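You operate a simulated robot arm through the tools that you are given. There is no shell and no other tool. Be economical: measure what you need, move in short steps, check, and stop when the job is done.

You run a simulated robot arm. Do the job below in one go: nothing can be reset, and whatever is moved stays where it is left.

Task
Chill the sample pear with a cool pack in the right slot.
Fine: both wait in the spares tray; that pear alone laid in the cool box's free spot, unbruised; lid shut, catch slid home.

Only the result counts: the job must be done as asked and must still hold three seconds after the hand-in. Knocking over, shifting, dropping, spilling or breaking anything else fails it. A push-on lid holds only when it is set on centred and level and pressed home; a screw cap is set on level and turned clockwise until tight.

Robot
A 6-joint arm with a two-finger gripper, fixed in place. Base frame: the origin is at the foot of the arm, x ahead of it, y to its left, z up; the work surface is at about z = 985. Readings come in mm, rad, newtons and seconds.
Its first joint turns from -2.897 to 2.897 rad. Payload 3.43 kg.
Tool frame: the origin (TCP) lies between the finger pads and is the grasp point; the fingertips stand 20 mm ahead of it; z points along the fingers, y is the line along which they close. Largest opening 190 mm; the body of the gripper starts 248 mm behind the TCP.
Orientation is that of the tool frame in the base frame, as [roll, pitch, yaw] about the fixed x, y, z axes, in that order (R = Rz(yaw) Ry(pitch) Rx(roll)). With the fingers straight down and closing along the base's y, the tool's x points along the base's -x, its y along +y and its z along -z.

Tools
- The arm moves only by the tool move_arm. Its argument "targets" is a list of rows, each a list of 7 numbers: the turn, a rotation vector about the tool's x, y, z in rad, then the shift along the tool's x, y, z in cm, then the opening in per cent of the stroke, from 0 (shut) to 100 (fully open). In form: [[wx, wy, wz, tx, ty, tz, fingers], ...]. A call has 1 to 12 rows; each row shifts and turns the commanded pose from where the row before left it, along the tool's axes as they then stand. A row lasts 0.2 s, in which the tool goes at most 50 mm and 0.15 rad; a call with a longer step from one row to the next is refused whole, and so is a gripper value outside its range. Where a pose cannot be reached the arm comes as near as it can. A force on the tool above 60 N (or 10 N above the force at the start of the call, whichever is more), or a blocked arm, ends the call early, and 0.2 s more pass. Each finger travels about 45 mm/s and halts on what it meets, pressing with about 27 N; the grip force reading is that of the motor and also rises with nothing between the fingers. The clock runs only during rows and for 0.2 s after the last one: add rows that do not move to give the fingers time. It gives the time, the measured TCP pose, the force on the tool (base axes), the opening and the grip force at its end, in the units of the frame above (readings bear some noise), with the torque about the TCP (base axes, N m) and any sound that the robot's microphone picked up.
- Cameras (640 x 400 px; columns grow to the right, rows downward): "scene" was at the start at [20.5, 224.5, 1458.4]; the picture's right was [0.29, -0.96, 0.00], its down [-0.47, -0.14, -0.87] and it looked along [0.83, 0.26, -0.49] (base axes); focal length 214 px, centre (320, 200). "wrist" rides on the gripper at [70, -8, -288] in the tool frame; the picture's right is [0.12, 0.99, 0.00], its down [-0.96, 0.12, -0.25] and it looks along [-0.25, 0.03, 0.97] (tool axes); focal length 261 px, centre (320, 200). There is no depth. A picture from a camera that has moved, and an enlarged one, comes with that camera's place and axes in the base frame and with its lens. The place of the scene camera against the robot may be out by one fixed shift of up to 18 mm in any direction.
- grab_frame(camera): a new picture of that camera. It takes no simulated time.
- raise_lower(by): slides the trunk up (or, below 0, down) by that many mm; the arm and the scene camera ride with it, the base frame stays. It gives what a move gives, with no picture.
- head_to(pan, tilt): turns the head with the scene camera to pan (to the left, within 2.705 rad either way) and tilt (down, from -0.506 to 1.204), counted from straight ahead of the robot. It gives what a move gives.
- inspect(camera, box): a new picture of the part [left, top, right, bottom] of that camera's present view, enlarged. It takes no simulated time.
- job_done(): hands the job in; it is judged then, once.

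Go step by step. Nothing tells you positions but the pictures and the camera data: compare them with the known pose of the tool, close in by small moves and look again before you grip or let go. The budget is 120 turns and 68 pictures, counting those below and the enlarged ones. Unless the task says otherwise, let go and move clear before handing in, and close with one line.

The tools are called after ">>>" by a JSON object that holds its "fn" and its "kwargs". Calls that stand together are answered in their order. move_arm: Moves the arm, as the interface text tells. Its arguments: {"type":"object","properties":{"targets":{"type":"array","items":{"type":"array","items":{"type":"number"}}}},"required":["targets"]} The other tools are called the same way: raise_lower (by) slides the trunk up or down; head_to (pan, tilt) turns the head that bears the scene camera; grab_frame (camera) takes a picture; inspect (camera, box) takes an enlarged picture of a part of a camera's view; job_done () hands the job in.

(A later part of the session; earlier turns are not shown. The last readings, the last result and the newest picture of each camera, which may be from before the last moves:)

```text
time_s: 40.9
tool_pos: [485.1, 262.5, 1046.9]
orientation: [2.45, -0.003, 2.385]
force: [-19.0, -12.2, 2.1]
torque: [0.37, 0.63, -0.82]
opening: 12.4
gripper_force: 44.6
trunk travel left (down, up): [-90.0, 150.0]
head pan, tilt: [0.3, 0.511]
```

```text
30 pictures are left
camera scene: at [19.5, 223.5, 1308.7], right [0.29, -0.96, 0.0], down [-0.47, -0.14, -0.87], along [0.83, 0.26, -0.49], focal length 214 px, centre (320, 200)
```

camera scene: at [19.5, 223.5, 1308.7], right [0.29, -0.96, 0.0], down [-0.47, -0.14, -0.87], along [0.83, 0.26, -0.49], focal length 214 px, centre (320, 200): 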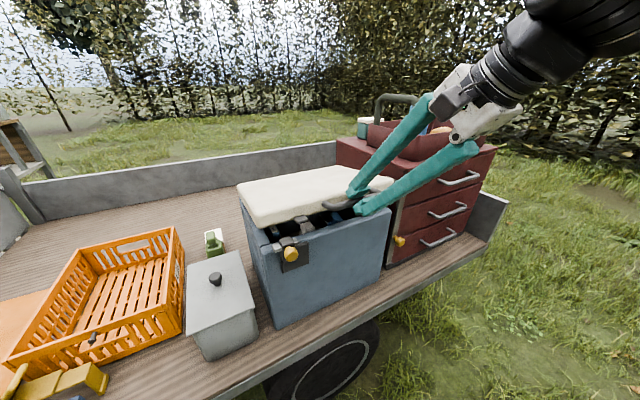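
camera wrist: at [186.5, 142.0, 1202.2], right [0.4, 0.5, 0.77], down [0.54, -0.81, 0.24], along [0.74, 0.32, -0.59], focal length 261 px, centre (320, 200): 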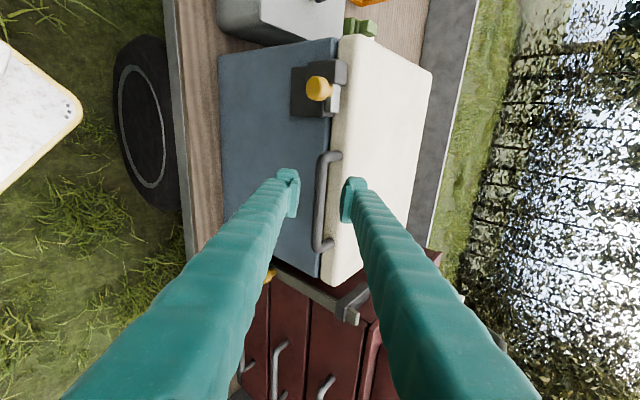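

The lid is rising on a back hinge; the bar is slipping toward the fingertips, so I'll advance a little, re-close and continue.

>>> {"fn": "move_arm", "kwargs": {"targets": [[0, 0, 0, 0, 0, 0, 11], [0, 0, 0, 0, 0, 0.4, 11], [0, 0, 0, 0, 0, 0.4, 11], [0, 0, 0, 0, 0, 0.3, 11], [0, 0, 0, 0, 0, 0, 5], [0, 0, 0, 0, 0, 0, 5]]}}

>>> {"fn": "inspect", "kwargs": {"camera": "scene", "box": [230, 150, 430, 290]}}

```text
time_s: 42.3
tool_pos: [488.8, 270.5, 1036.7]
orientation: [2.447, -0.002, 2.387]
force: [-2.9, 3.7, -2.0]
torque: [0.61, 0.51, -0.26]
opening: 16.7
gripper_force: 28.8
trunk travel left (down, up): [-90.0, 150.0]
head pan, tilt: [0.3, 0.511]
```

```text
2.86 times, centred on (330, 220) of scene
camera zoom: at [20.2, 224.1, 1308.3], right [0.3, -0.95, 0.0], down [-0.47, -0.15, -0.87], along [0.83, 0.26, -0.49], focal length 613 px, centre (291, 143)
```

zoom: 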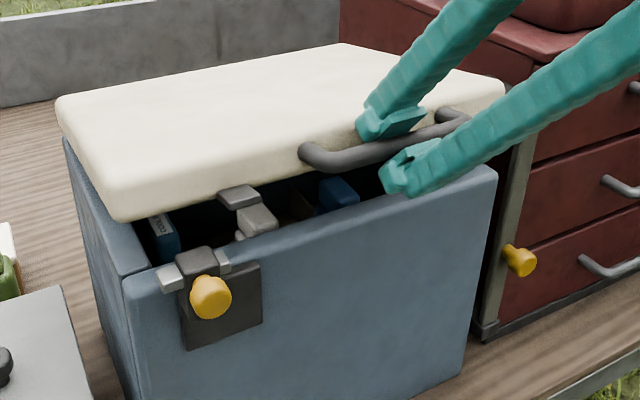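

>>> {"fn": "move_arm", "kwargs": {"targets": [[0.08, 0, 0, 0, 2.1, -1.45, 5], [0.08, 0, 0, 0, 2.1, -1.45, 5], [0.08, 0, 0, 0, 2.1, -1.45, 5]]}}

```text
time_s: 43.1
tool_pos: [508.8, 289.7, 1108.7]
orientation: [2.689, 0.0, 2.386]
force: [3.4, -7.1, -1.9]
torque: [0.95, 0.95, -0.61]
opening: 16.9
gripper_force: 45.2
trunk travel left (down, up): [-90.0, 150.0]
head pan, tilt: [0.3, 0.511]
```

>>> {"fn": "move_arm", "kwargs": {"targets": [[0.1, 0, 0, 0, 2.62, -1.81, 5], [0.1, 0, 0, 0, 2.62, -1.81, 5], [0.1, 0, 0, 0, 2.62, -1.81, 5], [0.1, 0, 0, 0, 2.62, -1.81, 5]]}}

```text
time_s: 44.1
tool_pos: [560.9, 347.7, 1207.4]
orientation: [3.087, -0.003, 2.385]
force: [21.2, -13.8, -7.1]
torque: [0.09, -0.07, -1.58]
opening: 14.5
gripper_force: 45.4
trunk travel left (down, up): [-90.0, 150.0]
head pan, tilt: [0.3, 0.511]
```

The lid is about 48° open. To stay in reach I'll now keep the tool leaning outward and let the round bar pivot in the grip while following the arc.

>>> {"fn": "move_arm", "kwargs": {"targets": [[-0.06, 0, 0, 0, 2.72, -1.55, 3], [-0.06, 0, 0, 0, 2.94, -1.1, 3], [-0.06, 0, 0, 0, 3.08, -0.6, 3]]}}

>>> {"fn": "grab_frame", "kwargs": {"camera": "scene"}}

```text
time_s: 44.9
tool_pos: [615.5, 407.6, 1254.1]
orientation: [2.905, 0.0, 2.389]
force: [-15.4, -7.5, 27.9]
torque: [0.39, 0.28, -1.75]
opening: 13.7
gripper_force: 45.3
trunk travel left (down, up): [-90.0, 150.0]
head pan, tilt: [0.3, 0.511]
```

```text
28 pictures are left
camera scene: at [18.2, 223.1, 1308.8], right [0.3, -0.95, 0.0], down [-0.47, -0.15, -0.87], along [0.83, 0.26, -0.49], focal length 214 px, centre (320, 200)
```

scene: 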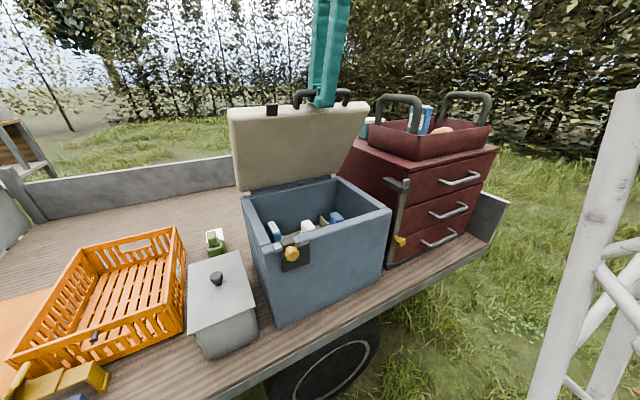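

>>> {"fn": "move_arm", "kwargs": {"targets": [[-0.06, 0, 0, 0, 3.05, -0.6, 3], [-0.06, 0, 0, 0, 3.1, -0.1, 3], [-0.06, 0, 0, 0, 3.1, 0.5, 3]]}}

```text
time_s: 45.7
tool_pos: [677.8, 466.4, 1280.1]
orientation: [2.724, 0.001, 2.383]
force: [-3.1, -18.9, 40.9]
torque: [-0.4, 1.22, -1.83]
opening: 13.3
gripper_force: 44.7
trunk travel left (down, up): [-90.0, 150.0]
head pan, tilt: [0.3, 0.511]
```

>>> {"fn": "move_arm", "kwargs": {"targets": [[-0.05, 0, 0, 0, 2.97, 0.9, 3], [-0.05, 0, 0, 0, 2.75, 1.5, 3], [-0.05, 0, 0, 0, 1.2, 1.0, 3]]}}

>>> {"fn": "grab_frame", "kwargs": {"camera": "scene"}}

```text
time_s: 46.1
tool_pos: [689.9, 480.4, 1285.9]
orientation: [2.692, 0.003, 2.385]
force: [14.4, -22.1, 24.7]
torque: [0.07, 0.49, -2.12]
opening: 13.2
gripper_force: 44.7
trunk travel left (down, up): [-90.0, 150.0]
head pan, tilt: [0.3, 0.511]
stopped in row 1: the force on the tool passed its limit at 65 N (the readings are from after the stop); the commanded pose is now the measured one
```

```text
27 pictures are left
camera scene: at [21.6, 222.1, 1308.3], right [0.29, -0.96, 0.0], down [-0.47, -0.14, -0.87], along [0.83, 0.25, -0.49], focal length 214 px, centre (320, 200)
```

scene: 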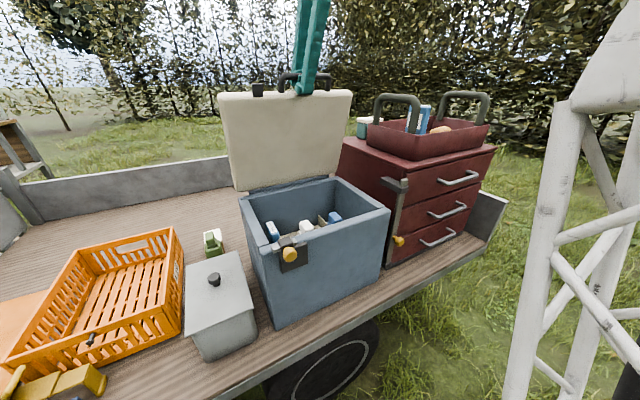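

The lid is close to upright; the stop came from built-up strain. I'll relieve it by a few mm and continue in smaller steps.

>>> {"fn": "move_arm", "kwargs": {"targets": [[0, 0, 0, -0.3, 0.18, -0.36, 3], [-0.03, 0, 0, 0, 0.9, 0.25, 3], [-0.03, 0, 0, 0, 0.9, 0.3, 3], [-0.03, 0, 0, 0, 0.9, 0.35, 3]]}}

```text
time_s: 47.1
tool_pos: [712.0, 503.4, 1294.1]
orientation: [2.604, 0.0, 2.39]
force: [12.3, -15.4, 9.8]
torque: [0.42, 0.88, -1.64]
opening: 13.5
gripper_force: 45.4
trunk travel left (down, up): [-90.0, 150.0]
head pan, tilt: [0.3, 0.511]
```

>>> {"fn": "move_arm", "kwargs": {"targets": [[-0.03, 0, 0, -0.1, 1.25, 0.65, 3], [-0.03, 0, 0, -0.1, 1.25, 0.7, 3], [-0.03, 0, 0, 0, 1.2, 0.8, 3], [-0.03, 0, 0, 0, 1.2, 0.9, 3]]}}

>>> {"fn": "grab_frame", "kwargs": {"camera": "scene"}}

```text
time_s: 48.1
tool_pos: [749.7, 541.7, 1297.7]
orientation: [2.479, 0.002, 2.388]
force: [8.6, -9.3, 52.5]
torque: [-0.12, 1.62, -1.75]
opening: 13.6
gripper_force: 45.2
trunk travel left (down, up): [-90.0, 150.0]
head pan, tilt: [0.3, 0.511]
```

```text
26 pictures are left
camera scene: at [19.5, 222.0, 1309.4], right [0.29, -0.96, 0.0], down [-0.47, -0.14, -0.87], along [0.83, 0.26, -0.49], focal length 214 px, centre (320, 200)
```

scene: 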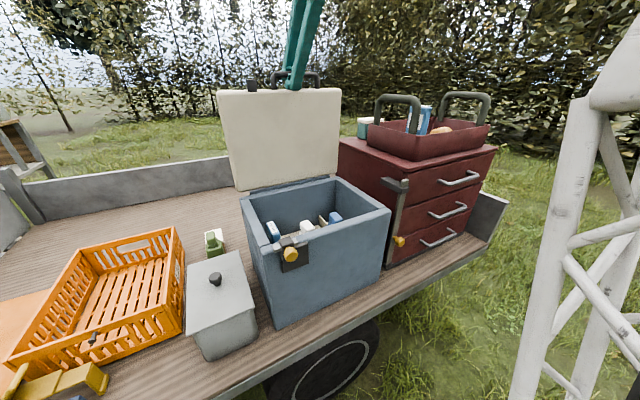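

>>> {"fn": "move_arm", "kwargs": {"targets": [[0, 0, 0, 0, 0.3, -0.4, 3], [-0.02, 0, 0, 0, 1.05, 0.75, 3], [-0.02, 0, 0, 0, 1.05, 0.8, 3], [-0.02, 0, 0, 0, 1.05, 0.85, 3], [-0.02, 0, 0, 0, 1.05, 0.9, 3]]}}

>>> {"fn": "inspect", "kwargs": {"camera": "scene", "box": [180, 40, 400, 240]}}

```text
time_s: 49.3
tool_pos: [789.6, 582.9, 1295.3]
orientation: [2.408, -0.001, 2.387]
force: [7.9, -10.7, -2.8]
torque: [0.48, 1.5, -1.63]
opening: 13.7
gripper_force: 45.1
trunk travel left (down, up): [-90.0, 150.0]
head pan, tilt: [0.3, 0.511]
```

```text
2.00 times, centred on (290, 140) of scene
camera zoom: at [21.3, 223.1, 1308.0], right [0.29, -0.96, 0.0], down [-0.47, -0.14, -0.87], along [0.83, 0.26, -0.49], focal length 429 px, centre (380, 320)
```

zoom: 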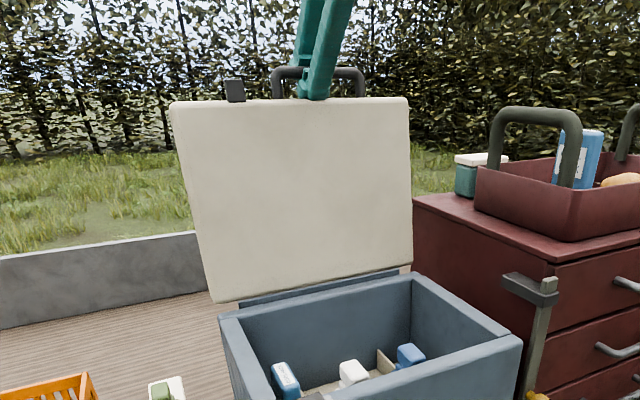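

The lid is about 10° past vertical. I'll guide it a little further to feel for its stop before letting go.

>>> {"fn": "move_arm", "kwargs": {"targets": [[-0.05, 0, 0, 0, 0.75, 0.95, 3], [-0.05, 0, 0, 0, 0.75, 0.95, 3], [-0.05, 0, 0, 0, 0.7, 1.0, 3]]}}

```text
time_s: 49.9
tool_pos: [797.4, 593.8, 1293.2]
orientation: [2.326, 0.0, 2.387]
force: [-10.0, -45.9, -1.1]
torque: [0.33, 0.75, -2.56]
opening: 13.7
gripper_force: 44.6
trunk travel left (down, up): [-90.0, 150.0]
head pan, tilt: [0.3, 0.511]
stopped in row 3: the force on the tool passed its limit at 72 N (the readings are from after the stop); the commanded pose is now the measured one
```

The lid has reached its back stop. I'll open the fingers and draw back along the approach line.

>>> {"fn": "move_arm", "kwargs": {"targets": [[0, 0, 0, 0, 0, 0, 16], [0, 0, 0, 0, 0, 0, 16], [0, 0, 0, 0, 0, -2, 16], [0, 0, 0, 0, 0, -4, 16], [0, 0, 0, 0, 0, -5, 16], [0, 0, 0, 0, 0, -5, 16]]}}

>>> {"fn": "grab_frame", "kwargs": {"camera": "scene"}}

>>> {"fn": "grab_frame", "kwargs": {"camera": "wrist"}}

```text
time_s: 51.3
tool_pos: [717.4, 513.3, 1405.3]
orientation: [2.328, 0.003, 2.392]
force: [1.0, 1.2, -1.3]
torque: [-0.07, 0.05, -0.01]
opening: 30.4
gripper_force: 0.0
trunk travel left (down, up): [-90.0, 150.0]
head pan, tilt: [0.3, 0.511]
```

```text
24 pictures are left
camera scene: at [20.7, 223.7, 1308.3], right [0.3, -0.96, 0.0], down [-0.47, -0.14, -0.87], along [0.83, 0.26, -0.49], focal length 214 px, centre (320, 200)
```

scene: 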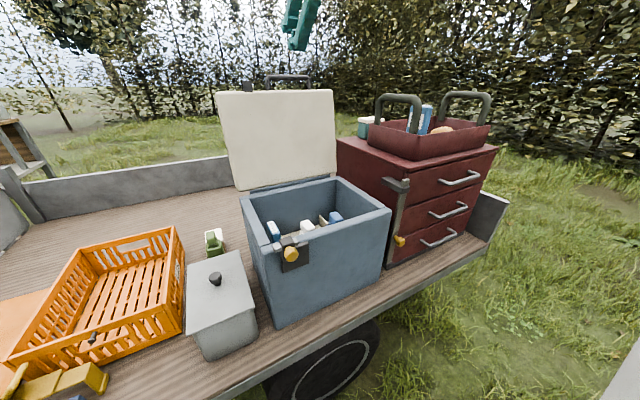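

```text
23 pictures are left
camera wrist: at [518.1, 404.0, 1594.2], right [0.38, 0.58, 0.72], down [0.63, -0.73, 0.26], along [0.68, 0.36, -0.64], focal length 261 px, centre (320, 200)
```

wrist: 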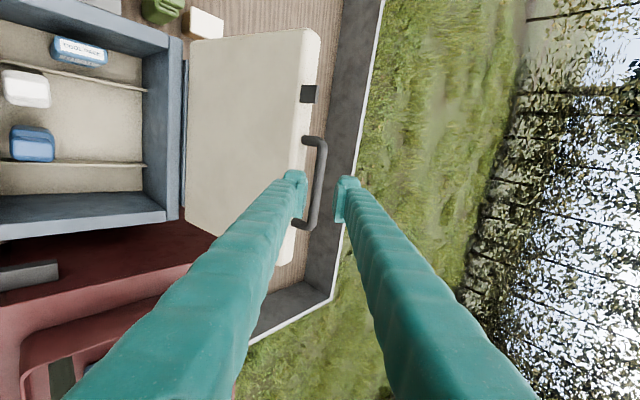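

The lid stays open by itself. The interior has dividers with packs and a white item, so I'll bring the camera straight above the box to see the slots.

>>> {"fn": "move_arm", "kwargs": {"targets": [[0, 0, 0, 1.76, -4.3, -0.16, 16], [0, 0, 0, 1.76, -4.3, -0.16, 16], [0, 0, 0, 1.76, -4.3, -0.16, 16], [0, 0, 0, 1.76, -4.3, -0.16, 16], [0, 0, 0, 1.76, -4.3, -0.16, 16], [0.135, 0, 0, 0, 0, 0, 16], [0.135, 0, 0, 0, 0, 0, 16], [0.135, 0, 0, 0, 0, 0, 16], [0.135, 0, 0, 0, 0, 0, 16], [0.135, 0, 0, 0, 0, 0, 16], [0.135, 0, 0, 0, 0, 0, 16], [0, 0, 0, 0, 0, 0, 16]]}}

>>> {"fn": "grab_frame", "kwargs": {"camera": "wrist"}}

```text
time_s: 53.9
tool_pos: [548.1, 459.9, 1238.4]
orientation: [3.131, 0.002, 2.39]
force: [-0.4, -0.4, -0.1]
torque: [-0.04, 0.05, 0.0]
opening: 30.5
gripper_force: 0.0
out of reach, approached as far as the arm can: row 11
trunk travel left (down, up): [-90.0, 150.0]
head pan, tilt: [0.3, 0.511]
```

```text
22 pictures are left
camera wrist: at [486.5, 500.0, 1525.8], right [0.59, 0.81, 0.01], down [0.78, -0.57, 0.25], along [0.21, -0.14, -0.97], focal length 261 px, centre (320, 200)
```

wrist: 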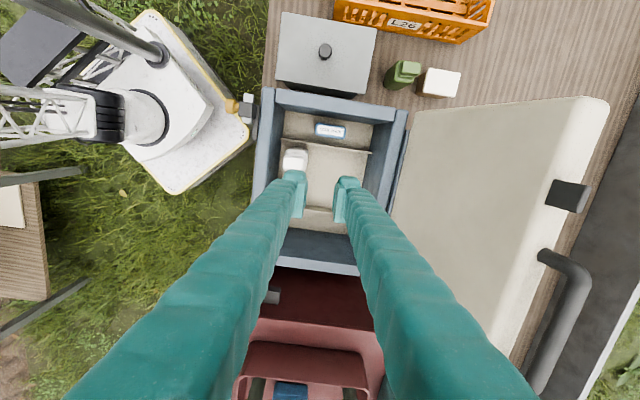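

>>> {"fn": "move_arm", "kwargs": {"targets": [[0, 0, 0, 1, 0, 0, 90], [0, 0, 0, 1, 0, 0, 90], [0, 0, 0, 1, 0, 0, 90], [0, 0, 0, 1, 0, 0, 90], [0, 0, 0, 0, 0, 0, 90], [0, 0, 0, 0, 0, 0, 90], [0, 0, 0, 0, 0, 0, 90], [0, 0, 0, 0, 0, 0, 90]]}}

>>> {"fn": "inspect", "kwargs": {"camera": "wrist", "box": [220, 90, 440, 310]}}

```text
time_s: 55.7
tool_pos: [517.3, 486.0, 1239.8]
orientation: [3.131, 0.002, 2.389]
force: [0.3, -0.1, -0.9]
torque: [0.01, 0.04, 0.04]
opening: 171.1
gripper_force: 0.1
trunk travel left (down, up): [-90.0, 150.0]
head pan, tilt: [0.3, 0.511]
```

```text
1.82 times, centred on (330, 200) of wrist
camera zoom: at [456.5, 526.7, 1525.6], right [0.59, 0.81, 0.01], down [0.78, -0.57, 0.25], along [0.21, -0.14, -0.97], focal length 474 px, centre (302, 200)
```

zoom: 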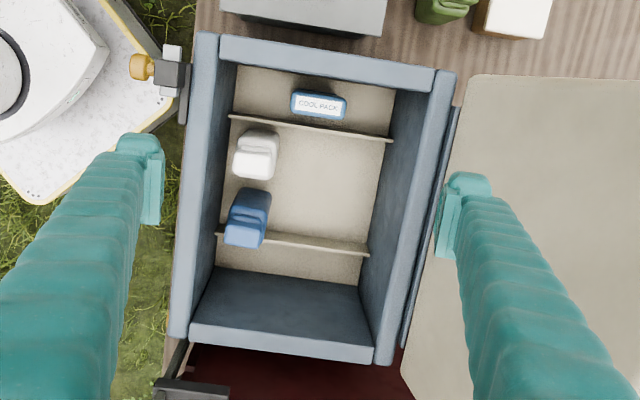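

I see the left slot already holding a cool pack, two bottles at the front of the middle compartment with a free spot behind them, and an empty right slot. I'll raise the trunk again and turn the tool a quarter turn for the pack work.

>>> {"fn": "raise_lower", "kwargs": {"by": 150}}

>>> {"fn": "move_arm", "kwargs": {"targets": [[0, 0, -0.143, 0, 0, 0, 90], [0, 0, -0.143, 0, 0, 0, 90], [0, 0, -0.143, 0, 0, 0, 90], [0, 0, -0.143, 0, 0, 0, 90], [0, 0, -0.143, 0, 0, 0, 90], [0, 0, -0.143, 0, 0, 0, 90], [0, 0, -0.143, 0, 0, 0, 90], [0, 0, -0.143, 0, 0, 0, 90], [0, 0, -0.143, 0, 0, 0, 90], [0, 0, -0.143, 0, 0, 0, 90], [0, 0, -0.13, 0, 0, 0, 90], [0, 0, 0, 0, 0, 0, 90]]}}

```text
time_s: 57.4
tool_pos: [518.2, 486.3, 1389.3]
orientation: [3.131, 0.002, 2.391]
force: [-0.7, -0.4, -1.0]
torque: [-0.02, -0.01, 0.01]
opening: 171.0
gripper_force: 0.1
trunk travel left (down, up): [-240.0, 0.0]
head pan, tilt: [0.3, 0.511]
```

```text
time_s: 60.0
tool_pos: [518.9, 487.2, 1388.9]
orientation: [-3.14, 0.013, -2.332]
force: [0.4, 1.4, 0.1]
torque: [0.02, 0.01, 0.0]
opening: 171.0
gripper_force: 0.0
trunk travel left (down, up): [-240.0, 0.0]
head pan, tilt: [0.3, 0.511]
```

>>> {"fn": "move_arm", "kwargs": {"targets": [[0, 0, 0, -1.16, -3.36, 3.41, 90], [0, 0, 0, -1.16, -3.36, 3.41, 90], [0, 0, 0, -1.16, -3.36, 3.41, 90], [0, 0, 0, -1.16, -3.36, 3.41, 90], [0, 0, 0, -1.16, -3.36, 3.41, 90], [0, 0, 0, -1.16, -3.36, 3.41, 90], [0, 0, 0, -1.16, -3.36, 3.41, 90], [0, 0, 0, 0, 0, 0, 90]]}}

>>> {"fn": "grab_frame", "kwargs": {"camera": "wrist"}}

```text
time_s: 61.8
tool_pos: [751.0, 382.8, 1151.1]
orientation: [-3.139, 0.01, -2.334]
force: [0.3, 1.2, 0.1]
torque: [0.01, 0.05, 0.03]
opening: 171.1
gripper_force: 0.1
trunk travel left (down, up): [-240.0, 0.0]
head pan, tilt: [0.3, 0.511]
```

```text
20 pictures are left
camera wrist: at [702.9, 324.6, 1438.2], right [-0.8, 0.6, 0.0], down [0.58, 0.77, 0.26], along [0.16, 0.2, -0.97], focal length 261 px, centre (320, 200)
```

wrist: 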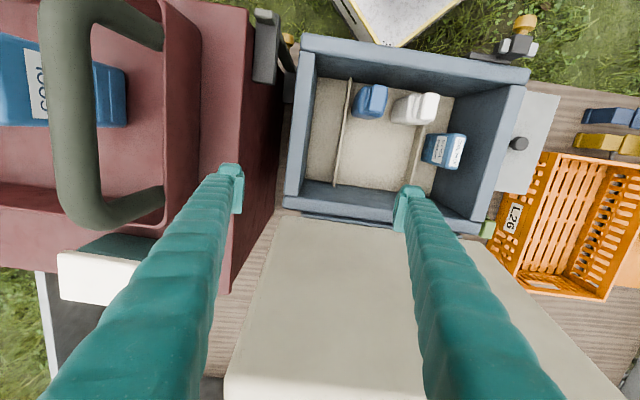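

>>> {"fn": "inspect", "kwargs": {"camera": "wrist", "box": [270, 20, 540, 240]}}

>>> {"fn": "inspect", "kwargs": {"camera": "wrist", "box": [0, 0, 240, 240]}}

```text
1.82 times, centred on (405, 130) of wrist
camera zoom: at [702.9, 324.6, 1438.2], right [-0.8, 0.6, 0.0], down [0.58, 0.77, 0.26], along [0.16, 0.2, -0.97], focal length 474 px, centre (166, 327)
```

zoom: 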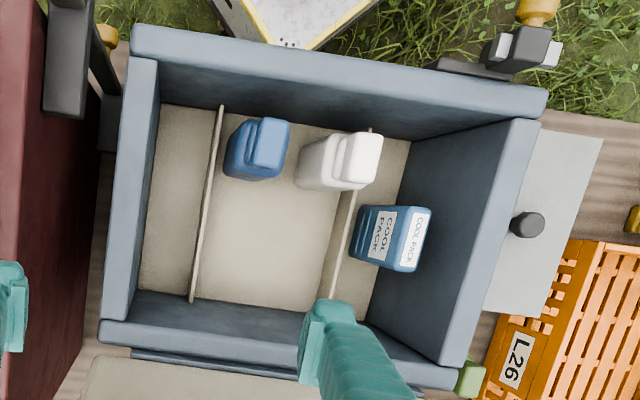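

```text
1.67 times, centred on (120, 120) of wrist
camera zoom: at [702.9, 324.6, 1438.2], right [-0.8, 0.6, 0.0], down [0.58, 0.77, 0.26], along [0.16, 0.2, -0.97], focal length 434 px, centre (653, 333)
```

zoom: 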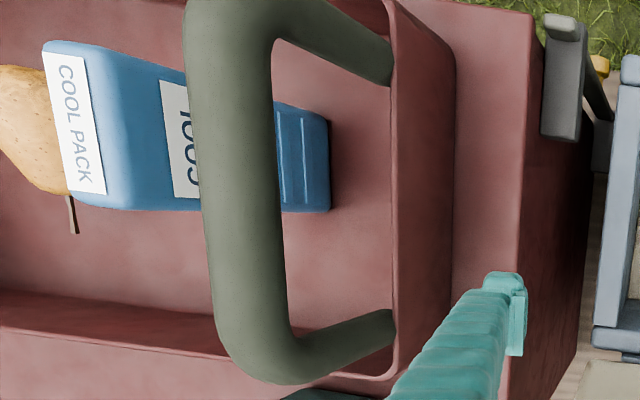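

The right slot is about 74 mm wide, centred near t=268 in box axes, with clear room beside the divider. The tray pack's top centre triangulates to (889, 130, 1221). I'll swing round the chest's front side with a forward lean to reach it.

>>> {"fn": "move_arm", "kwargs": {"targets": [[0, 0, 0, 3.94, 0, -1.99, 45], [0, 0, 0, 3.94, 0, -1.99, 45], [0, 0, 0, 3.94, 0, -1.99, 45], [0, 0, 0, 3.94, 0, -1.99, 45], [0, 0, 0, 3.94, 0, -1.99, 45], [0, 0, 0, 3.94, 0, -1.99, 45], [0, 0, 0, 3.94, 0, -1.99, 45], [0, -0.125, 0, 0, 0, 0, 45], [0, -0.125, 0, 0, 0, 0, 45], [0, -0.125, 0, 0, 0, 0, 45], [0, -0.125, 0, 0, 0, 0, 45]]}}

>>> {"fn": "move_arm", "kwargs": {"targets": [[0, 0, 0, 0, -4.5, 0, 45], [0, 0, 0, 0, -4.5, 0, 45], [0, 0, 0, 0, -4.5, 0, 45], [0, 0, 0, 0, -4.5, 0, 45], [0, 0, 0, 0, -4.5, 0, 45], [0, 0, 0, 0, -4.5, 0, 45], [0, 0, 0, 0, 0, 0, 45]]}}

>>> {"fn": "grab_frame", "kwargs": {"camera": "wrist"}}

```text
time_s: 64.2
tool_pos: [556.3, 183.1, 1287.3]
orientation: [-3.139, 0.511, -2.332]
force: [-0.2, 0.0, -0.6]
torque: [0.01, 0.16, 0.08]
opening: 85.7
gripper_force: 0.0
trunk travel left (down, up): [-240.0, 0.0]
head pan, tilt: [0.3, 0.511]
```

```text
time_s: 65.8
tool_pos: [749.0, -4.7, 1287.4]
orientation: [-3.139, 0.509, -2.333]
force: [0.3, 0.4, 0.6]
torque: [0.07, 0.03, 0.04]
opening: 85.2
gripper_force: 0.0
trunk travel left (down, up): [-240.0, 0.0]
head pan, tilt: [0.3, 0.511]
```

```text
17 pictures are left
camera wrist: at [614.2, -155.9, 1502.1], right [-0.79, 0.61, -0.06], down [0.41, 0.6, 0.69], along [0.45, 0.52, -0.73], focal length 261 px, centre (320, 200)
```

wrist: 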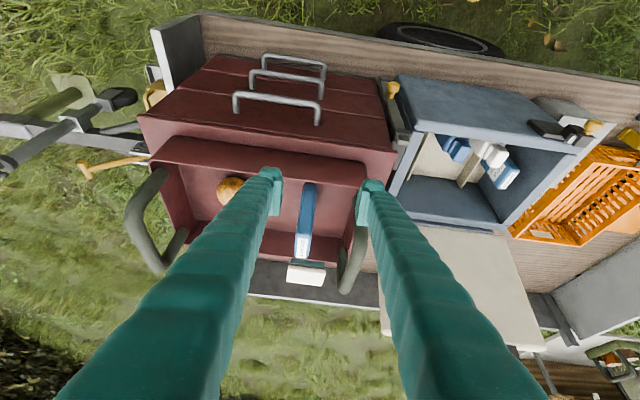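

>>> {"fn": "inspect", "kwargs": {"camera": "wrist", "box": [200, 140, 400, 300]}}

```text
2.50 times, centred on (300, 220) of wrist
camera zoom: at [614.2, -155.9, 1502.1], right [-0.79, 0.61, -0.06], down [0.41, 0.6, 0.69], along [0.45, 0.52, -0.73], focal length 652 px, centre (370, 150)
```

zoom: 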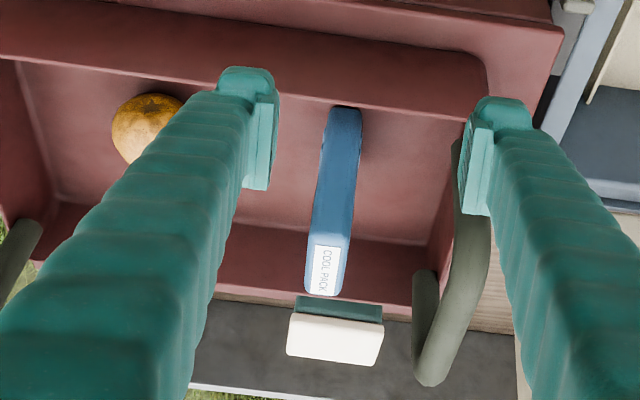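

The pack's top centre refines to about (886, 124, 1221), 30 mm thick and standing upright. I'll move above it and straddle it.

>>> {"fn": "move_arm", "kwargs": {"targets": [[0, 0, 0, -3.95, -0.25, 2.55, 45], [0, 0, 0, -3.95, -0.25, 2.55, 45], [0, 0, 0, -3.95, -0.25, 2.55, 45], [0, 0, 0, -3.95, -0.25, 2.55, 45], [0, 0, 0, 0, 0, 0, 45]]}}

>>> {"fn": "inspect", "kwargs": {"camera": "wrist", "box": [220, 120, 420, 280]}}

```text
time_s: 67.0
tool_pos: [886.9, 123.8, 1276.0]
orientation: [3.141, 0.51, -2.332]
force: [0.2, 1.1, -0.2]
torque: [0.03, 0.04, 0.05]
opening: 85.7
gripper_force: 0.0
trunk travel left (down, up): [-240.0, 0.0]
head pan, tilt: [0.3, 0.511]
```

```text
2.50 times, centred on (320, 200) of wrist
camera zoom: at [752.4, -27.1, 1491.7], right [-0.79, 0.61, -0.06], down [0.41, 0.6, 0.69], along [0.45, 0.52, -0.73], focal length 652 px, centre (320, 200)
```

zoom: 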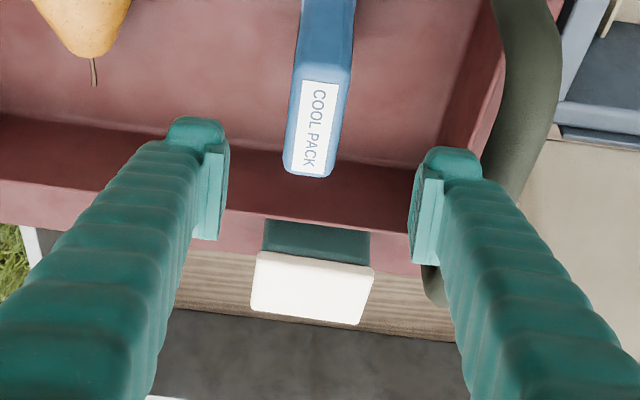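

Well aligned. Descending straight down to 1188 and closing.

>>> {"fn": "move_arm", "kwargs": {"targets": [[0, 0, 0, 1.42, 0, 2.55, 45], [0, 0, 0, 1.42, 0, 2.55, 45], [0, 0, 0, 1.42, 0, 2.55, 45], [0, 0, 0, 0, 0, 0, 10], [0, 0, 0, 0, 0, 0, 10], [0, 0, 0, 0, 0, 0, 10], [0, 0, 0, 0, 0, 0, 10], [0, 0, 0, 0, 0, 0, 10]]}}

```text
time_s: 68.8
tool_pos: [887.9, 124.8, 1189.0]
orientation: [-3.14, 0.509, -2.331]
force: [0.6, 0.1, 0.7]
torque: [-0.02, -0.09, -0.03]
opening: 29.3
gripper_force: 26.9
trunk travel left (down, up): [-240.0, 0.0]
head pan, tilt: [0.3, 0.511]
```

Gripped at 29 mm. Lifting it clear of the tray and drawing it out over the tray's front side.

>>> {"fn": "move_arm", "kwargs": {"targets": [[0, 0, 0, -0.7, 0, -1.25, 10], [0, 0, 0, -1.3, 0, -2.3, 10], [0, 0, 0, -1.4, 0, -2.51, 10], [0, 0, 0, -1.4, 0, -2.51, 10], [0, 0, 0, -0.8, 0, -1.45, 10]]}}

>>> {"fn": "inspect", "kwargs": {"camera": "scene", "box": [330, 60, 530, 220]}}

```text
time_s: 70.0
tool_pos: [888.2, 125.5, 1304.7]
orientation: [-3.141, 0.509, -2.333]
force: [0.0, 0.9, -3.4]
torque: [-0.02, 0.0, -0.04]
opening: 29.2
gripper_force: 27.3
trunk travel left (down, up): [-240.0, 0.0]
head pan, tilt: [0.3, 0.511]
```

```text
2.50 times, centred on (430, 140) of scene
camera zoom: at [20.6, 223.4, 1458.4], right [0.3, -0.96, 0.0], down [-0.47, -0.14, -0.87], along [0.83, 0.26, -0.49], focal length 536 px, centre (45, 350)
```

zoom: 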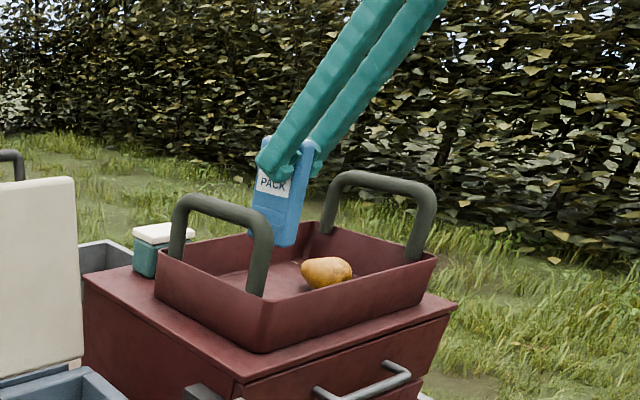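

>>> {"fn": "move_arm", "kwargs": {"targets": [[0, 0, 0, -0.73, 0, -1.31, 10], [0, 0, 0, 3.5, 0, -1.95, 10], [0, 0, 0, 3.5, 0, -1.95, 10], [0, 0, 0, 3.5, 0, -1.95, 10], [0, 0, 0, 3.5, 0, -1.95, 10], [0, 0, 0, 3.5, 0, -1.95, 10]]}}

>>> {"fn": "move_arm", "kwargs": {"targets": [[0, 0, 0, 0, 4.22, 0, 10], [0, 0, 0, 0, 4.22, 0, 10], [0, 0, 0, 0, 4.22, 0, 10], [0, 0, 0, 0, 4.22, 0, 10], [0, 0, 0, 0, 4.22, 0, 10], [0, 0, 0, 0, 4.22, 0, 10], [0, 0, 0, 0, 4.22, 0, 10], [0, 0, 0, 0, 0, 0, 10]]}}

```text
time_s: 71.4
tool_pos: [744.8, -17.9, 1317.3]
orientation: [-3.141, 0.51, -2.33]
force: [0.9, -0.2, -4.5]
torque: [-0.07, 0.09, 0.02]
opening: 29.0
gripper_force: 27.1
trunk travel left (down, up): [-240.0, 0.0]
head pan, tilt: [0.3, 0.511]
```

```text
time_s: 73.2
tool_pos: [533.6, 185.0, 1315.5]
orientation: [-3.14, 0.511, -2.332]
force: [0.2, -0.1, -2.2]
torque: [-0.02, -0.03, 0.01]
opening: 29.0
gripper_force: 27.1
trunk travel left (down, up): [-240.0, 0.0]
head pan, tilt: [0.3, 0.511]
```

>>> {"fn": "move_arm", "kwargs": {"targets": [[0, 0, 0, -1.66, 0.02, 4.28, 10], [0, 0, 0, -1.66, 0.02, 4.28, 10], [0, 0, 0, -1.66, 0.02, 4.28, 10], [0, 0, 0, -1.66, 0.02, 4.28, 10], [0, 0, 0, -1.66, 0.02, 4.28, 10], [0, 0, 0, -1.66, 0.02, 4.28, 10], [0, 0, 0, -1.66, 0, 4.28, 10], [0, 0, 0, 0, 0, 0, 10]]}}

>>> {"fn": "grab_frame", "kwargs": {"camera": "wrist"}}

```text
time_s: 75.0
tool_pos: [707.0, 364.7, 1115.2]
orientation: [-3.14, 0.511, -2.33]
force: [-1.0, 0.1, -3.5]
torque: [-0.01, 0.04, 0.02]
opening: 29.1
gripper_force: 26.5
trunk travel left (down, up): [-240.0, 0.0]
head pan, tilt: [0.3, 0.511]
```

```text
13 pictures are left
camera wrist: at [572.0, 213.0, 1331.6], right [-0.79, 0.61, -0.06], down [0.41, 0.6, 0.69], along [0.45, 0.52, -0.73], focal length 261 px, centre (320, 200)
```

wrist: 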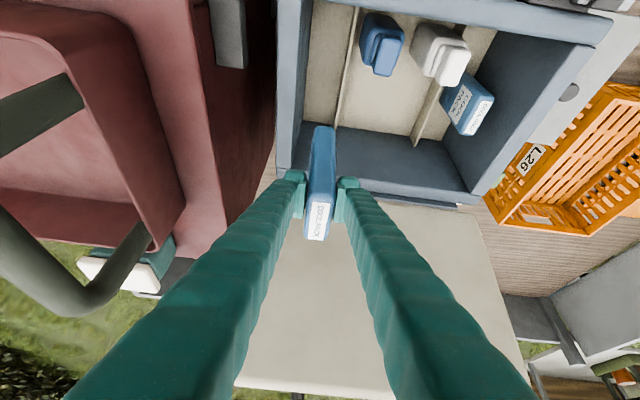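

The pack hangs over the right slot, centred about t=259 between wall 306 and divider 232. Lowering it to just above the floor.

>>> {"fn": "move_arm", "kwargs": {"targets": [[0, 0, 0, 2.2, 0, 3.93, 10], [0, 0, 0, 2.2, 0, 3.93, 10], [0, 0, 0, 2.2, 0, 3.93, 10], [0, 0, 0, 2.2, 0, 3.93, 10], [0, 0, 0, 2.1, 0, 3.75, 10], [0, 0, 0, 0, 0, 0, 10]]}}

>>> {"fn": "move_arm", "kwargs": {"targets": [[0, 0, 0, 0.24, 0, 0.43, 10], [0, 0, 0, 0.24, 0, 0.43, 10], [0, 0, 0, 0.24, 0, 0.43, 10]]}}

```text
time_s: 76.4
tool_pos: [707.9, 365.9, 887.7]
orientation: [-3.14, 0.507, -2.332]
force: [-0.6, -0.2, -2.4]
torque: [-0.06, 0.04, -0.02]
opening: 29.3
gripper_force: 27.2
trunk travel left (down, up): [-240.0, 0.0]
head pan, tilt: [0.3, 0.511]
```

```text
time_s: 77.2
tool_pos: [705.0, 364.6, 875.1]
orientation: [-3.14, 0.511, -2.333]
force: [-0.3, -0.4, -2.7]
torque: [-0.02, -0.02, -0.01]
opening: 28.8
gripper_force: 27.5
trunk travel left (down, up): [-240.0, 0.0]
head pan, tilt: [0.3, 0.511]
```

>>> {"fn": "move_arm", "kwargs": {"targets": [[0, 0, 0, 0.2, 0, 0.35, 10], [0, 0, 0, 0.2, 0, 0.35, 10], [0, 0, 0, 0.2, 0, 0.35, 10]]}}

>>> {"fn": "inspect", "kwargs": {"camera": "wrist", "box": [220, 60, 440, 280]}}

```text
time_s: 78.0
tool_pos: [707.0, 363.3, 862.5]
orientation: [-3.14, 0.51, -2.331]
force: [-0.1, -0.9, -2.4]
torque: [-0.06, -0.02, 0.03]
opening: 29.4
gripper_force: 26.8
trunk travel left (down, up): [-240.0, 0.0]
head pan, tilt: [0.3, 0.511]
```

```text
1.82 times, centred on (330, 170) of wrist
camera zoom: at [571.5, 212.2, 1078.8], right [-0.79, 0.61, -0.06], down [0.41, 0.6, 0.69], along [0.45, 0.52, -0.73], focal length 474 px, centre (302, 254)
```

zoom: 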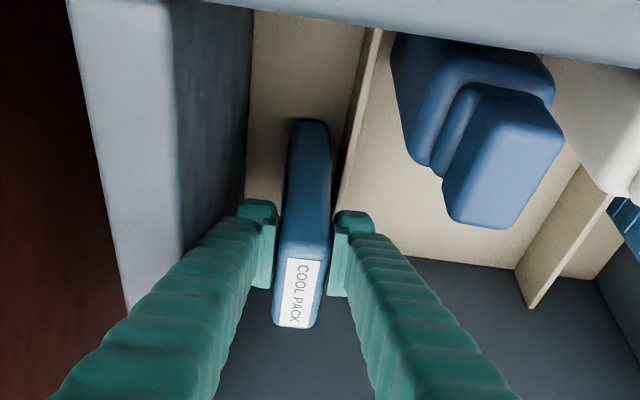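

Nearly on the floor; a shadow closes in under it. Continuing in small steps until it touches.

>>> {"fn": "move_arm", "kwargs": {"targets": [[0, 0, 0, 0.15, 0, 0.26, 10], [0, 0, 0, 0.15, 0, 0.26, 10], [0, 0, 0, 0.15, 0, 0.26, 10]]}}

```text
time_s: 78.8
tool_pos: [706.5, 364.3, 855.9]
orientation: [-3.138, 0.513, -2.332]
force: [4.9, -0.1, 21.8]
torque: [-0.01, -0.25, 0.05]
opening: 29.5
gripper_force: 26.6
trunk travel left (down, up): [-240.0, 0.0]
head pan, tilt: [0.3, 0.511]
```

It touches the floor. I'll open just a little and lift straight out.

>>> {"fn": "move_arm", "kwargs": {"targets": [[0, 0, 0, -0.05, 0, -0.09, 22], [0, 0, 0, 0, 0, 0, 22], [0, 0, 0, 0, 0, 0, 22], [0, 0, 0, -0.5, 0, -0.9, 22], [0, 0, 0, -1, 0, -1.75, 22], [0, 0, 0, -1.5, 0, -2.6, 22], [0, 0, 0, -2, 0, -3.5, 22], [0, 0, 0, -2, 0, -3.5, 22], [0, 0, 0, -2, 0, -3.5, 30], [0, 0, 0, -2, 0, -3.5, 45]]}}

>>> {"fn": "inspect", "kwargs": {"camera": "wrist", "box": [220, 0, 480, 220]}}

```text
time_s: 81.0
tool_pos: [705.2, 365.7, 1076.4]
orientation: [-3.14, 0.509, -2.332]
force: [0.1, 0.5, -0.4]
torque: [-0.01, 0.0, 0.01]
opening: 85.2
gripper_force: 0.2
trunk travel left (down, up): [-240.0, 0.0]
head pan, tilt: [0.3, 0.511]
```

```text
1.82 times, centred on (350, 110) of wrist
camera zoom: at [570.1, 214.6, 1292.8], right [-0.79, 0.61, -0.06], down [0.41, 0.6, 0.69], along [0.45, 0.52, -0.73], focal length 474 px, centre (266, 364)
```

zoom: 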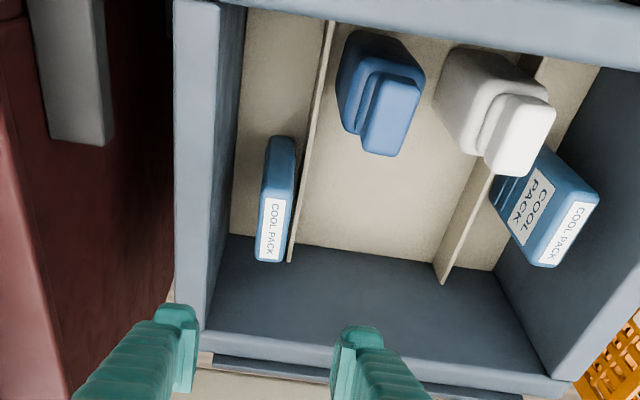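

The cool pack stands in the right slot. Next the pear: I'll go back around the front and hover in front of the tray at the pear's line.

>>> {"fn": "move_arm", "kwargs": {"targets": [[0, 0, 0, 1.79, 0, -4.11, 42], [0, 0, 0, 1.79, 0, -4.11, 42], [0, 0, 0, 1.79, 0, -4.11, 42], [0, 0, 0, 1.79, 0, -4.11, 42], [0, 0, 0, 1.79, 0, -4.11, 42], [0, 0, 0, 1.79, 0, -4.11, 42], [0, 0, 0, 1.79, 0, -4.11, 42]]}}

>>> {"fn": "move_arm", "kwargs": {"targets": [[0, 0, 0, 0, -4.55, 0, 42], [0, 0, 0, 0, -4.55, 0, 42], [0, 0, 0, 0, -4.55, 0, 42], [0, 0, 0, 0, -4.55, 0, 42], [0, 0, 0, 0, -4.55, 0, 42], [0, 0, 0, 0, -4.55, 0, 42], [0, 0, 0, 0, -4.55, 0, 42], [0, 0, 0, 0, -4.55, 0, 42], [0, 0, 0, 0, -4.55, 0, 42], [0, 0, 0, 0, -4.55, 0, 42], [0, 0, 0, 0, 0, 0, 42]]}}

>>> {"fn": "inspect", "kwargs": {"camera": "wrist", "box": [220, 120, 420, 280]}}

```text
time_s: 82.6
tool_pos: [532.9, 185.6, 1267.7]
orientation: [3.141, 0.509, -2.332]
force: [1.2, -0.3, -0.8]
torque: [-0.01, 0.16, 0.06]
opening: 79.6
gripper_force: 0.1
trunk travel left (down, up): [-240.0, 0.0]
head pan, tilt: [0.3, 0.511]
```

```text
time_s: 85.0
tool_pos: [861.3, -132.8, 1268.5]
orientation: [-3.141, 0.51, -2.332]
force: [0.1, -1.1, -1.3]
torque: [0.09, 0.11, 0.06]
opening: 79.6
gripper_force: 0.0
trunk travel left (down, up): [-240.0, 0.0]
head pan, tilt: [0.3, 0.511]
```

```text
2.50 times, centred on (320, 200) of wrist
camera zoom: at [726.2, -284.7, 1484.1], right [-0.79, 0.61, -0.06], down [0.41, 0.6, 0.69], along [0.45, 0.52, -0.73], focal length 652 px, centre (320, 200)
```

zoom: 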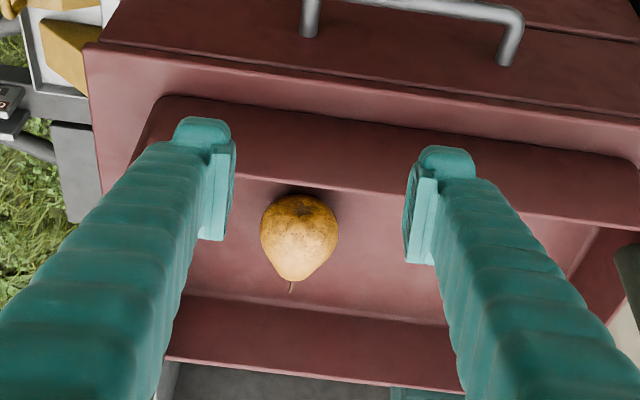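

The pear lies along the tray's short direction, body centre about (990, -3, 1115), 64 mm wide. I'll move above it and descend around it.

>>> {"fn": "move_arm", "kwargs": {"targets": [[0, 0, 0, -3.3, -0.08, 3.51, 48], [0, 0, 0, -3.3, -0.08, 3.51, 48], [0, 0, 0, -3.3, -0.08, 3.51, 48], [0, 0, 0, -3.3, -0.08, 3.51, 48], [0, 0, 0, 0, 0, 0, 48]]}}

>>> {"fn": "inspect", "kwargs": {"camera": "wrist", "box": [220, 100, 420, 260]}}

```text
time_s: 86.2
tool_pos: [993.7, 4.3, 1211.2]
orientation: [-3.139, 0.51, -2.332]
force: [-0.5, 0.4, -0.5]
torque: [0.0, 0.01, 0.04]
opening: 91.4
gripper_force: 0.0
trunk travel left (down, up): [-240.0, 0.0]
head pan, tilt: [0.3, 0.511]
```

```text
2.50 times, centred on (320, 180) of wrist
camera zoom: at [856.9, -146.9, 1426.7], right [-0.79, 0.61, -0.06], down [0.41, 0.6, 0.69], along [0.45, 0.52, -0.73], focal length 652 px, centre (320, 250)
```

zoom: 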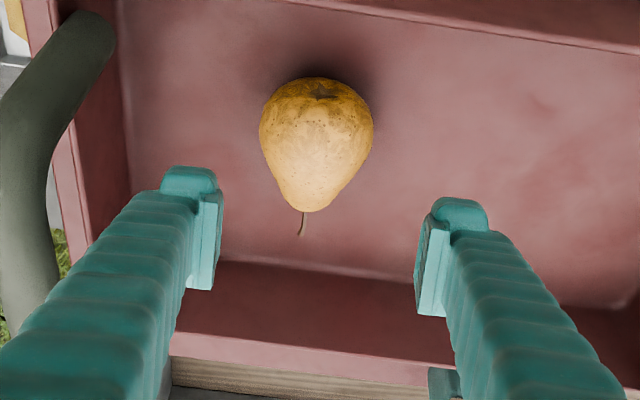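

>>> {"fn": "move_arm", "kwargs": {"targets": [[0, 0, 0, 1.1, -0.05, 2.13, 48], [0, 0, 0, 1.1, -0.05, 2.13, 48], [0, 0, 0, 1.1, -0.05, 2.13, 48], [0, 0, 0, 1.0, -0.05, 1.95, 48], [0, 0, 0, 0, 0, 0, 48]]}}

>>> {"fn": "inspect", "kwargs": {"camera": "wrist", "box": [220, 120, 420, 280]}}

```text
time_s: 87.4
tool_pos: [994.7, 3.7, 1114.0]
orientation: [-3.139, 0.513, -2.332]
force: [0.8, 0.0, 0.2]
torque: [0.03, 0.02, 0.02]
opening: 91.4
gripper_force: 0.0
trunk travel left (down, up): [-240.0, 0.0]
head pan, tilt: [0.3, 0.511]
```

```text
2.50 times, centred on (320, 200) of wrist
camera zoom: at [860.4, -148.0, 1330.5], right [-0.79, 0.61, -0.06], down [0.41, 0.6, 0.69], along [0.45, 0.52, -0.73], focal length 652 px, centre (320, 200)
```

zoom: 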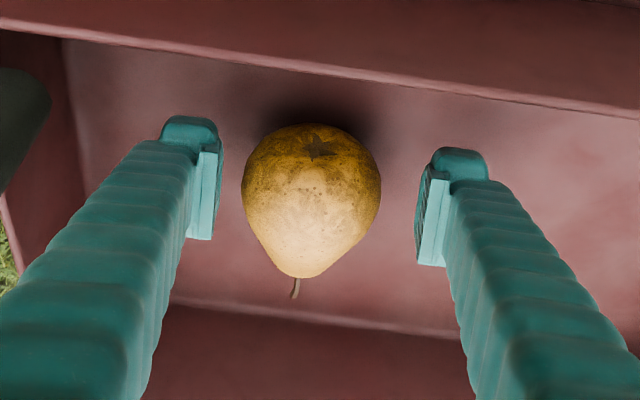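

The pear sits squarely between the pads. Closing gently, in stages.

>>> {"fn": "move_arm", "kwargs": {"targets": [[0, 0, 0, 0, -0.2, 0, 38], [0, 0, 0, 0, 0, 0, 34], [0, 0, 0, 0, 0, 0, 32], [0, 0, 0, 0, 0, 0, 31]]}}

```text
time_s: 88.4
tool_pos: [997.5, 0.9, 1115.3]
orientation: [-3.14, 0.511, -2.33]
force: [1.4, -1.0, 0.6]
torque: [0.01, -0.04, -0.04]
opening: 63.9
gripper_force: 26.8
trunk travel left (down, up): [-240.0, 0.0]
head pan, tilt: [0.3, 0.511]
```

>>> {"fn": "move_arm", "kwargs": {"targets": [[0, 0, 0, 0, 0, 0, 33.2], [0, 0, 0, 0, 0, 0, 33.2]]}}

```text
time_s: 89.0
tool_pos: [996.9, 1.7, 1115.8]
orientation: [3.141, 0.51, -2.331]
force: [1.4, -1.2, 0.0]
torque: [-0.04, -0.02, 0.03]
opening: 64.1
gripper_force: 19.4
trunk travel left (down, up): [-240.0, 0.0]
head pan, tilt: [0.3, 0.511]
```

The grip is eased to about 19 N. Lifting the pear and bringing it out over the tray's front.

>>> {"fn": "move_arm", "kwargs": {"targets": [[0, 0, 0, -0.6, 0, -1.1, 33.2], [0, 0, 0, -1.3, 0, -2.3, 33.2], [0, 0, 0, -1.5, 0, -2.7, 33.2], [0, 0, 0, -1.5, 0, -2.7, 33.2], [0, 0, 0, -0.9, 0, -1.6, 33.2]]}}

>>> {"fn": "move_arm", "kwargs": {"targets": [[0, 0, 0, 2.6, 0, -1.45, 33.2], [0, 0, 0, 3.2, 0, -1.8, 33.2], [0, 0, 0, 3.4, 0, -1.9, 33.2], [0, 0, 0, 3.4, 0, -1.9, 33.2], [0, 0, 0, 3.4, 0, -1.9, 33.2], [0, 0, 0, 2.4, 0, -1.4, 33.2], [0, 0, 0, 0, 0, 0, 33.2]]}}

```text
time_s: 90.2
tool_pos: [998.6, 3.0, 1236.0]
orientation: [-3.139, 0.511, -2.333]
force: [0.9, -0.6, 0.4]
torque: [-0.02, 0.01, -0.02]
opening: 63.2
gripper_force: 0.0
trunk travel left (down, up): [-240.0, 0.0]
head pan, tilt: [0.3, 0.511]
```

```text
time_s: 91.8
tool_pos: [849.1, -147.1, 1236.0]
orientation: [-3.139, 0.512, -2.33]
force: [0.3, -1.0, -0.4]
torque: [-0.01, -0.01, 0.01]
opening: 62.9
gripper_force: 0.0
trunk travel left (down, up): [-240.0, 0.0]
head pan, tilt: [0.3, 0.511]
```

The grip reads empty, so the pear slipped, probably early in the lift. I'll look at it.

>>> {"fn": "inspect", "kwargs": {"camera": "wrist", "box": [220, 120, 420, 280]}}

```text
2.50 times, centred on (320, 200) of wrist
camera zoom: at [713.4, -298.8, 1452.7], right [-0.79, 0.61, -0.06], down [0.41, 0.6, 0.69], along [0.45, 0.52, -0.73], focal length 652 px, centre (320, 200)
```

zoom: 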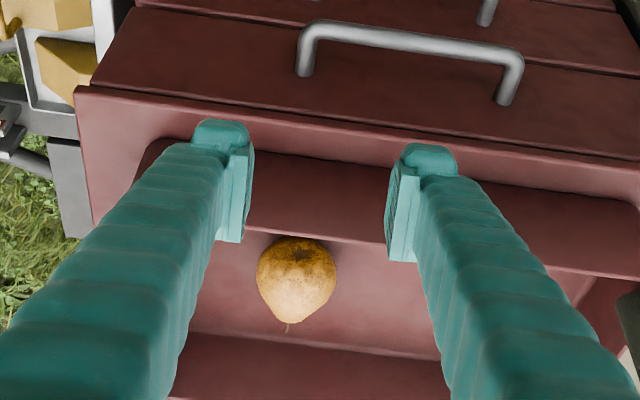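

The pear is still lying where it was. I'll go back, get a little lower around its middle and grip at full pressure this time.

>>> {"fn": "move_arm", "kwargs": {"targets": [[0, 0, 0, -3.5, -0.04, 2.42, 48], [0, 0, 0, -3.5, -0.04, 2.42, 48], [0, 0, 0, -3.5, -0.04, 2.42, 48], [0, 0, 0, -3.5, -0.04, 2.42, 48], [0, 0, 0, -3.5, -0.04, 2.42, 48], [0, 0, 0, 1.22, 0, 2.18, 48], [0, 0, 0, 1.22, 0, 2.18, 48], [0, 0, 0, 1.22, 0, 2.18, 48], [0, 0, 0, 1.22, 0, 2.18, 48], [0, 0, 0, 0, 0, 0, 48]]}}

>>> {"fn": "move_arm", "kwargs": {"targets": [[0, 0, 0, 0.15, 0, 0.26, 48], [0, 0, 0, 0.15, 0, 0.26, 48], [0, 0, 0, 0.15, 0, 0.26, 48], [0, 0, 0, 0.1, 0, 0.17, 48]]}}

```text
time_s: 94.0
tool_pos: [1000.7, 2.2, 1116.3]
orientation: [-3.14, 0.513, -2.332]
force: [0.0, 0.4, -0.3]
torque: [-0.01, -0.02, 0.02]
opening: 91.2
gripper_force: 0.1
trunk travel left (down, up): [-240.0, 0.0]
head pan, tilt: [0.3, 0.511]
```

```text
time_s: 95.0
tool_pos: [998.7, 1.6, 1103.7]
orientation: [-3.139, 0.508, -2.333]
force: [-0.5, -0.3, 0.4]
torque: [-0.03, 0.03, 0.01]
opening: 91.2
gripper_force: 0.1
trunk travel left (down, up): [-240.0, 0.0]
head pan, tilt: [0.3, 0.511]
```

>>> {"fn": "move_arm", "kwargs": {"targets": [[0, 0, 0, 0.1, 0, 0.17, 48], [0, 0, 0, 0.1, 0, 0.17, 48], [0, 0, 0, 0.1, 0, 0.17, 48]]}}

>>> {"fn": "move_arm", "kwargs": {"targets": [[0, 0, 0, 0, 0, 0, 38], [0, 0, 0, 0, 0, 0, 34], [0, 0, 0, 0, 0, 0, 32], [0, 0, 0, 0, 0, 0, 30.5], [0, 0, 0, 0, 0, 0, 30.5]]}}

```text
time_s: 95.8
tool_pos: [998.9, 0.8, 1099.2]
orientation: [-3.14, 0.513, -2.332]
force: [0.7, -0.4, 0.2]
torque: [0.01, 0.02, -0.02]
opening: 91.2
gripper_force: 0.1
trunk travel left (down, up): [-240.0, 0.0]
head pan, tilt: [0.3, 0.511]
```

```text
time_s: 97.0
tool_pos: [999.6, 0.3, 1098.6]
orientation: [-3.14, 0.511, -2.332]
force: [0.2, 0.9, -1.0]
torque: [-0.01, -0.05, 0.04]
opening: 68.5
gripper_force: 27.8
trunk travel left (down, up): [-240.0, 0.0]
head pan, tilt: [0.3, 0.511]
```

Now gripped at 68.5 mm, its widest part. Small lift first to check it holds.

>>> {"fn": "move_arm", "kwargs": {"targets": [[0, 0, 0, -0.2, 0, -0.35, 30.5], [0, 0, 0, -0.4, 0, -0.7, 30.5], [0, 0, 0, -0.4, 0, -0.7, 30.5], [0, 0, 0, 0, 0, 0, 30.5]]}}

```text
time_s: 98.0
tool_pos: [999.8, 0.4, 1118.2]
orientation: [-3.139, 0.511, -2.329]
force: [-0.3, -0.1, -2.1]
torque: [-0.04, 0.02, -0.02]
opening: 68.7
gripper_force: 26.7
trunk travel left (down, up): [-240.0, 0.0]
head pan, tilt: [0.3, 0.511]
```

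It holds. Lifting clear and moving out over the front.

>>> {"fn": "move_arm", "kwargs": {"targets": [[0, 0, 0, -0.9, 0, -1.6, 30.5], [0, 0, 0, -1.2, 0, -2.15, 30.5], [0, 0, 0, -1.2, 0, -2.15, 30.5], [0, 0, 0, -1.2, 0, -2.15, 30.5], [0, 0, 0, -1.2, 0, -2.15, 30.5], [0, 0, 0, -0.5, 0, -0.9, 30.5], [0, 0, 0, 0, 0, 0, 30.5]]}}

>>> {"fn": "move_arm", "kwargs": {"targets": [[0, 0, 0, 1.5, 0, -0.84, 30.5], [0, 0, 0, 2.6, 0, -1.45, 30.5], [0, 0, 0, 2.8, 0, -1.57, 30.5], [0, 0, 0, 2.8, 0, -1.57, 30.5], [0, 0, 0, 2.8, 0, -1.57, 30.5], [0, 0, 0, 2.8, 0, -1.57, 30.5], [0, 0, 0, 1.8, 0, -1.0, 30.5], [0, 0, 0, 0, 0, 0, 30.5]]}}

```text
time_s: 99.6
tool_pos: [999.0, 0.8, 1245.8]
orientation: [-3.139, 0.509, -2.332]
force: [0.2, -0.6, -3.1]
torque: [-0.02, 0.05, 0.02]
opening: 68.9
gripper_force: 26.6
trunk travel left (down, up): [-240.0, 0.0]
head pan, tilt: [0.3, 0.511]
```

```text
time_s: 101.4
tool_pos: [861.9, -142.7, 1247.2]
orientation: [-3.14, 0.511, -2.333]
force: [-0.1, 0.1, -2.0]
torque: [0.01, 0.01, 0.01]
opening: 68.8
gripper_force: 26.9
trunk travel left (down, up): [-240.0, 0.0]
head pan, tilt: [0.3, 0.511]
```

Held securely. Now swinging along in front to the cool box and reducing the lean.

>>> {"fn": "move_arm", "kwargs": {"targets": [[0, 0, 0, 0, 2.5, 0, 30.5], [0, 0, 0, 0, 4, 0, 30.5], [0, 0, 0, 0, 4.2, 0, 30.5], [0, 0, 0, 0, 4.2, 0, 30.5], [0, 0, 0, 0, 4.2, 0, 30.5], [0, 0, 0, 0, 4.2, 0, 30.5], [0, 0, 0, 0, 4.2, 0, 30.5], [0, 0, 0, 0, 4.2, 0, 30.5], [0, 0, 0, 0, 4.2, 0, 30.5], [0, 0, 0, 0, 4.2, 0, 30.5], [0, 0, 0, 0, 4.2, 0, 30.5], [0, 0, 0, 0, 2.5, 0, 30.5]]}}

>>> {"fn": "move_arm", "kwargs": {"targets": [[0, 0, 0, 0, 3, 0, 30.5], [0, 0, 0, 0, 4, 0, 30.5], [0, 0, 0, 0, 3.2, 0, 30.5], [0, 0, 0, 0, 2, 0, 30.5], [0, 0.08, 0, 0, 0, 0, 30.5], [0, 0.08, 0, 0, 0, 0, 30.5], [0, 0, 0, 0, 0, 0, 30.5]]}}

```text
time_s: 104.0
tool_pos: [524.4, 181.7, 1246.8]
orientation: [-3.141, 0.51, -2.331]
force: [-0.6, -0.7, -3.1]
torque: [-0.04, 0.13, 0.07]
opening: 68.5
gripper_force: 26.7
trunk travel left (down, up): [-240.0, 0.0]
head pan, tilt: [0.3, 0.511]
```

```text
time_s: 105.6
tool_pos: [436.3, 265.9, 1247.0]
orientation: [-3.141, 0.348, -2.33]
force: [0.9, 0.5, -1.6]
torque: [-0.08, 0.06, 0.02]
opening: 68.2
gripper_force: 27.1
trunk travel left (down, up): [-240.0, 0.0]
head pan, tilt: [0.3, 0.511]
```

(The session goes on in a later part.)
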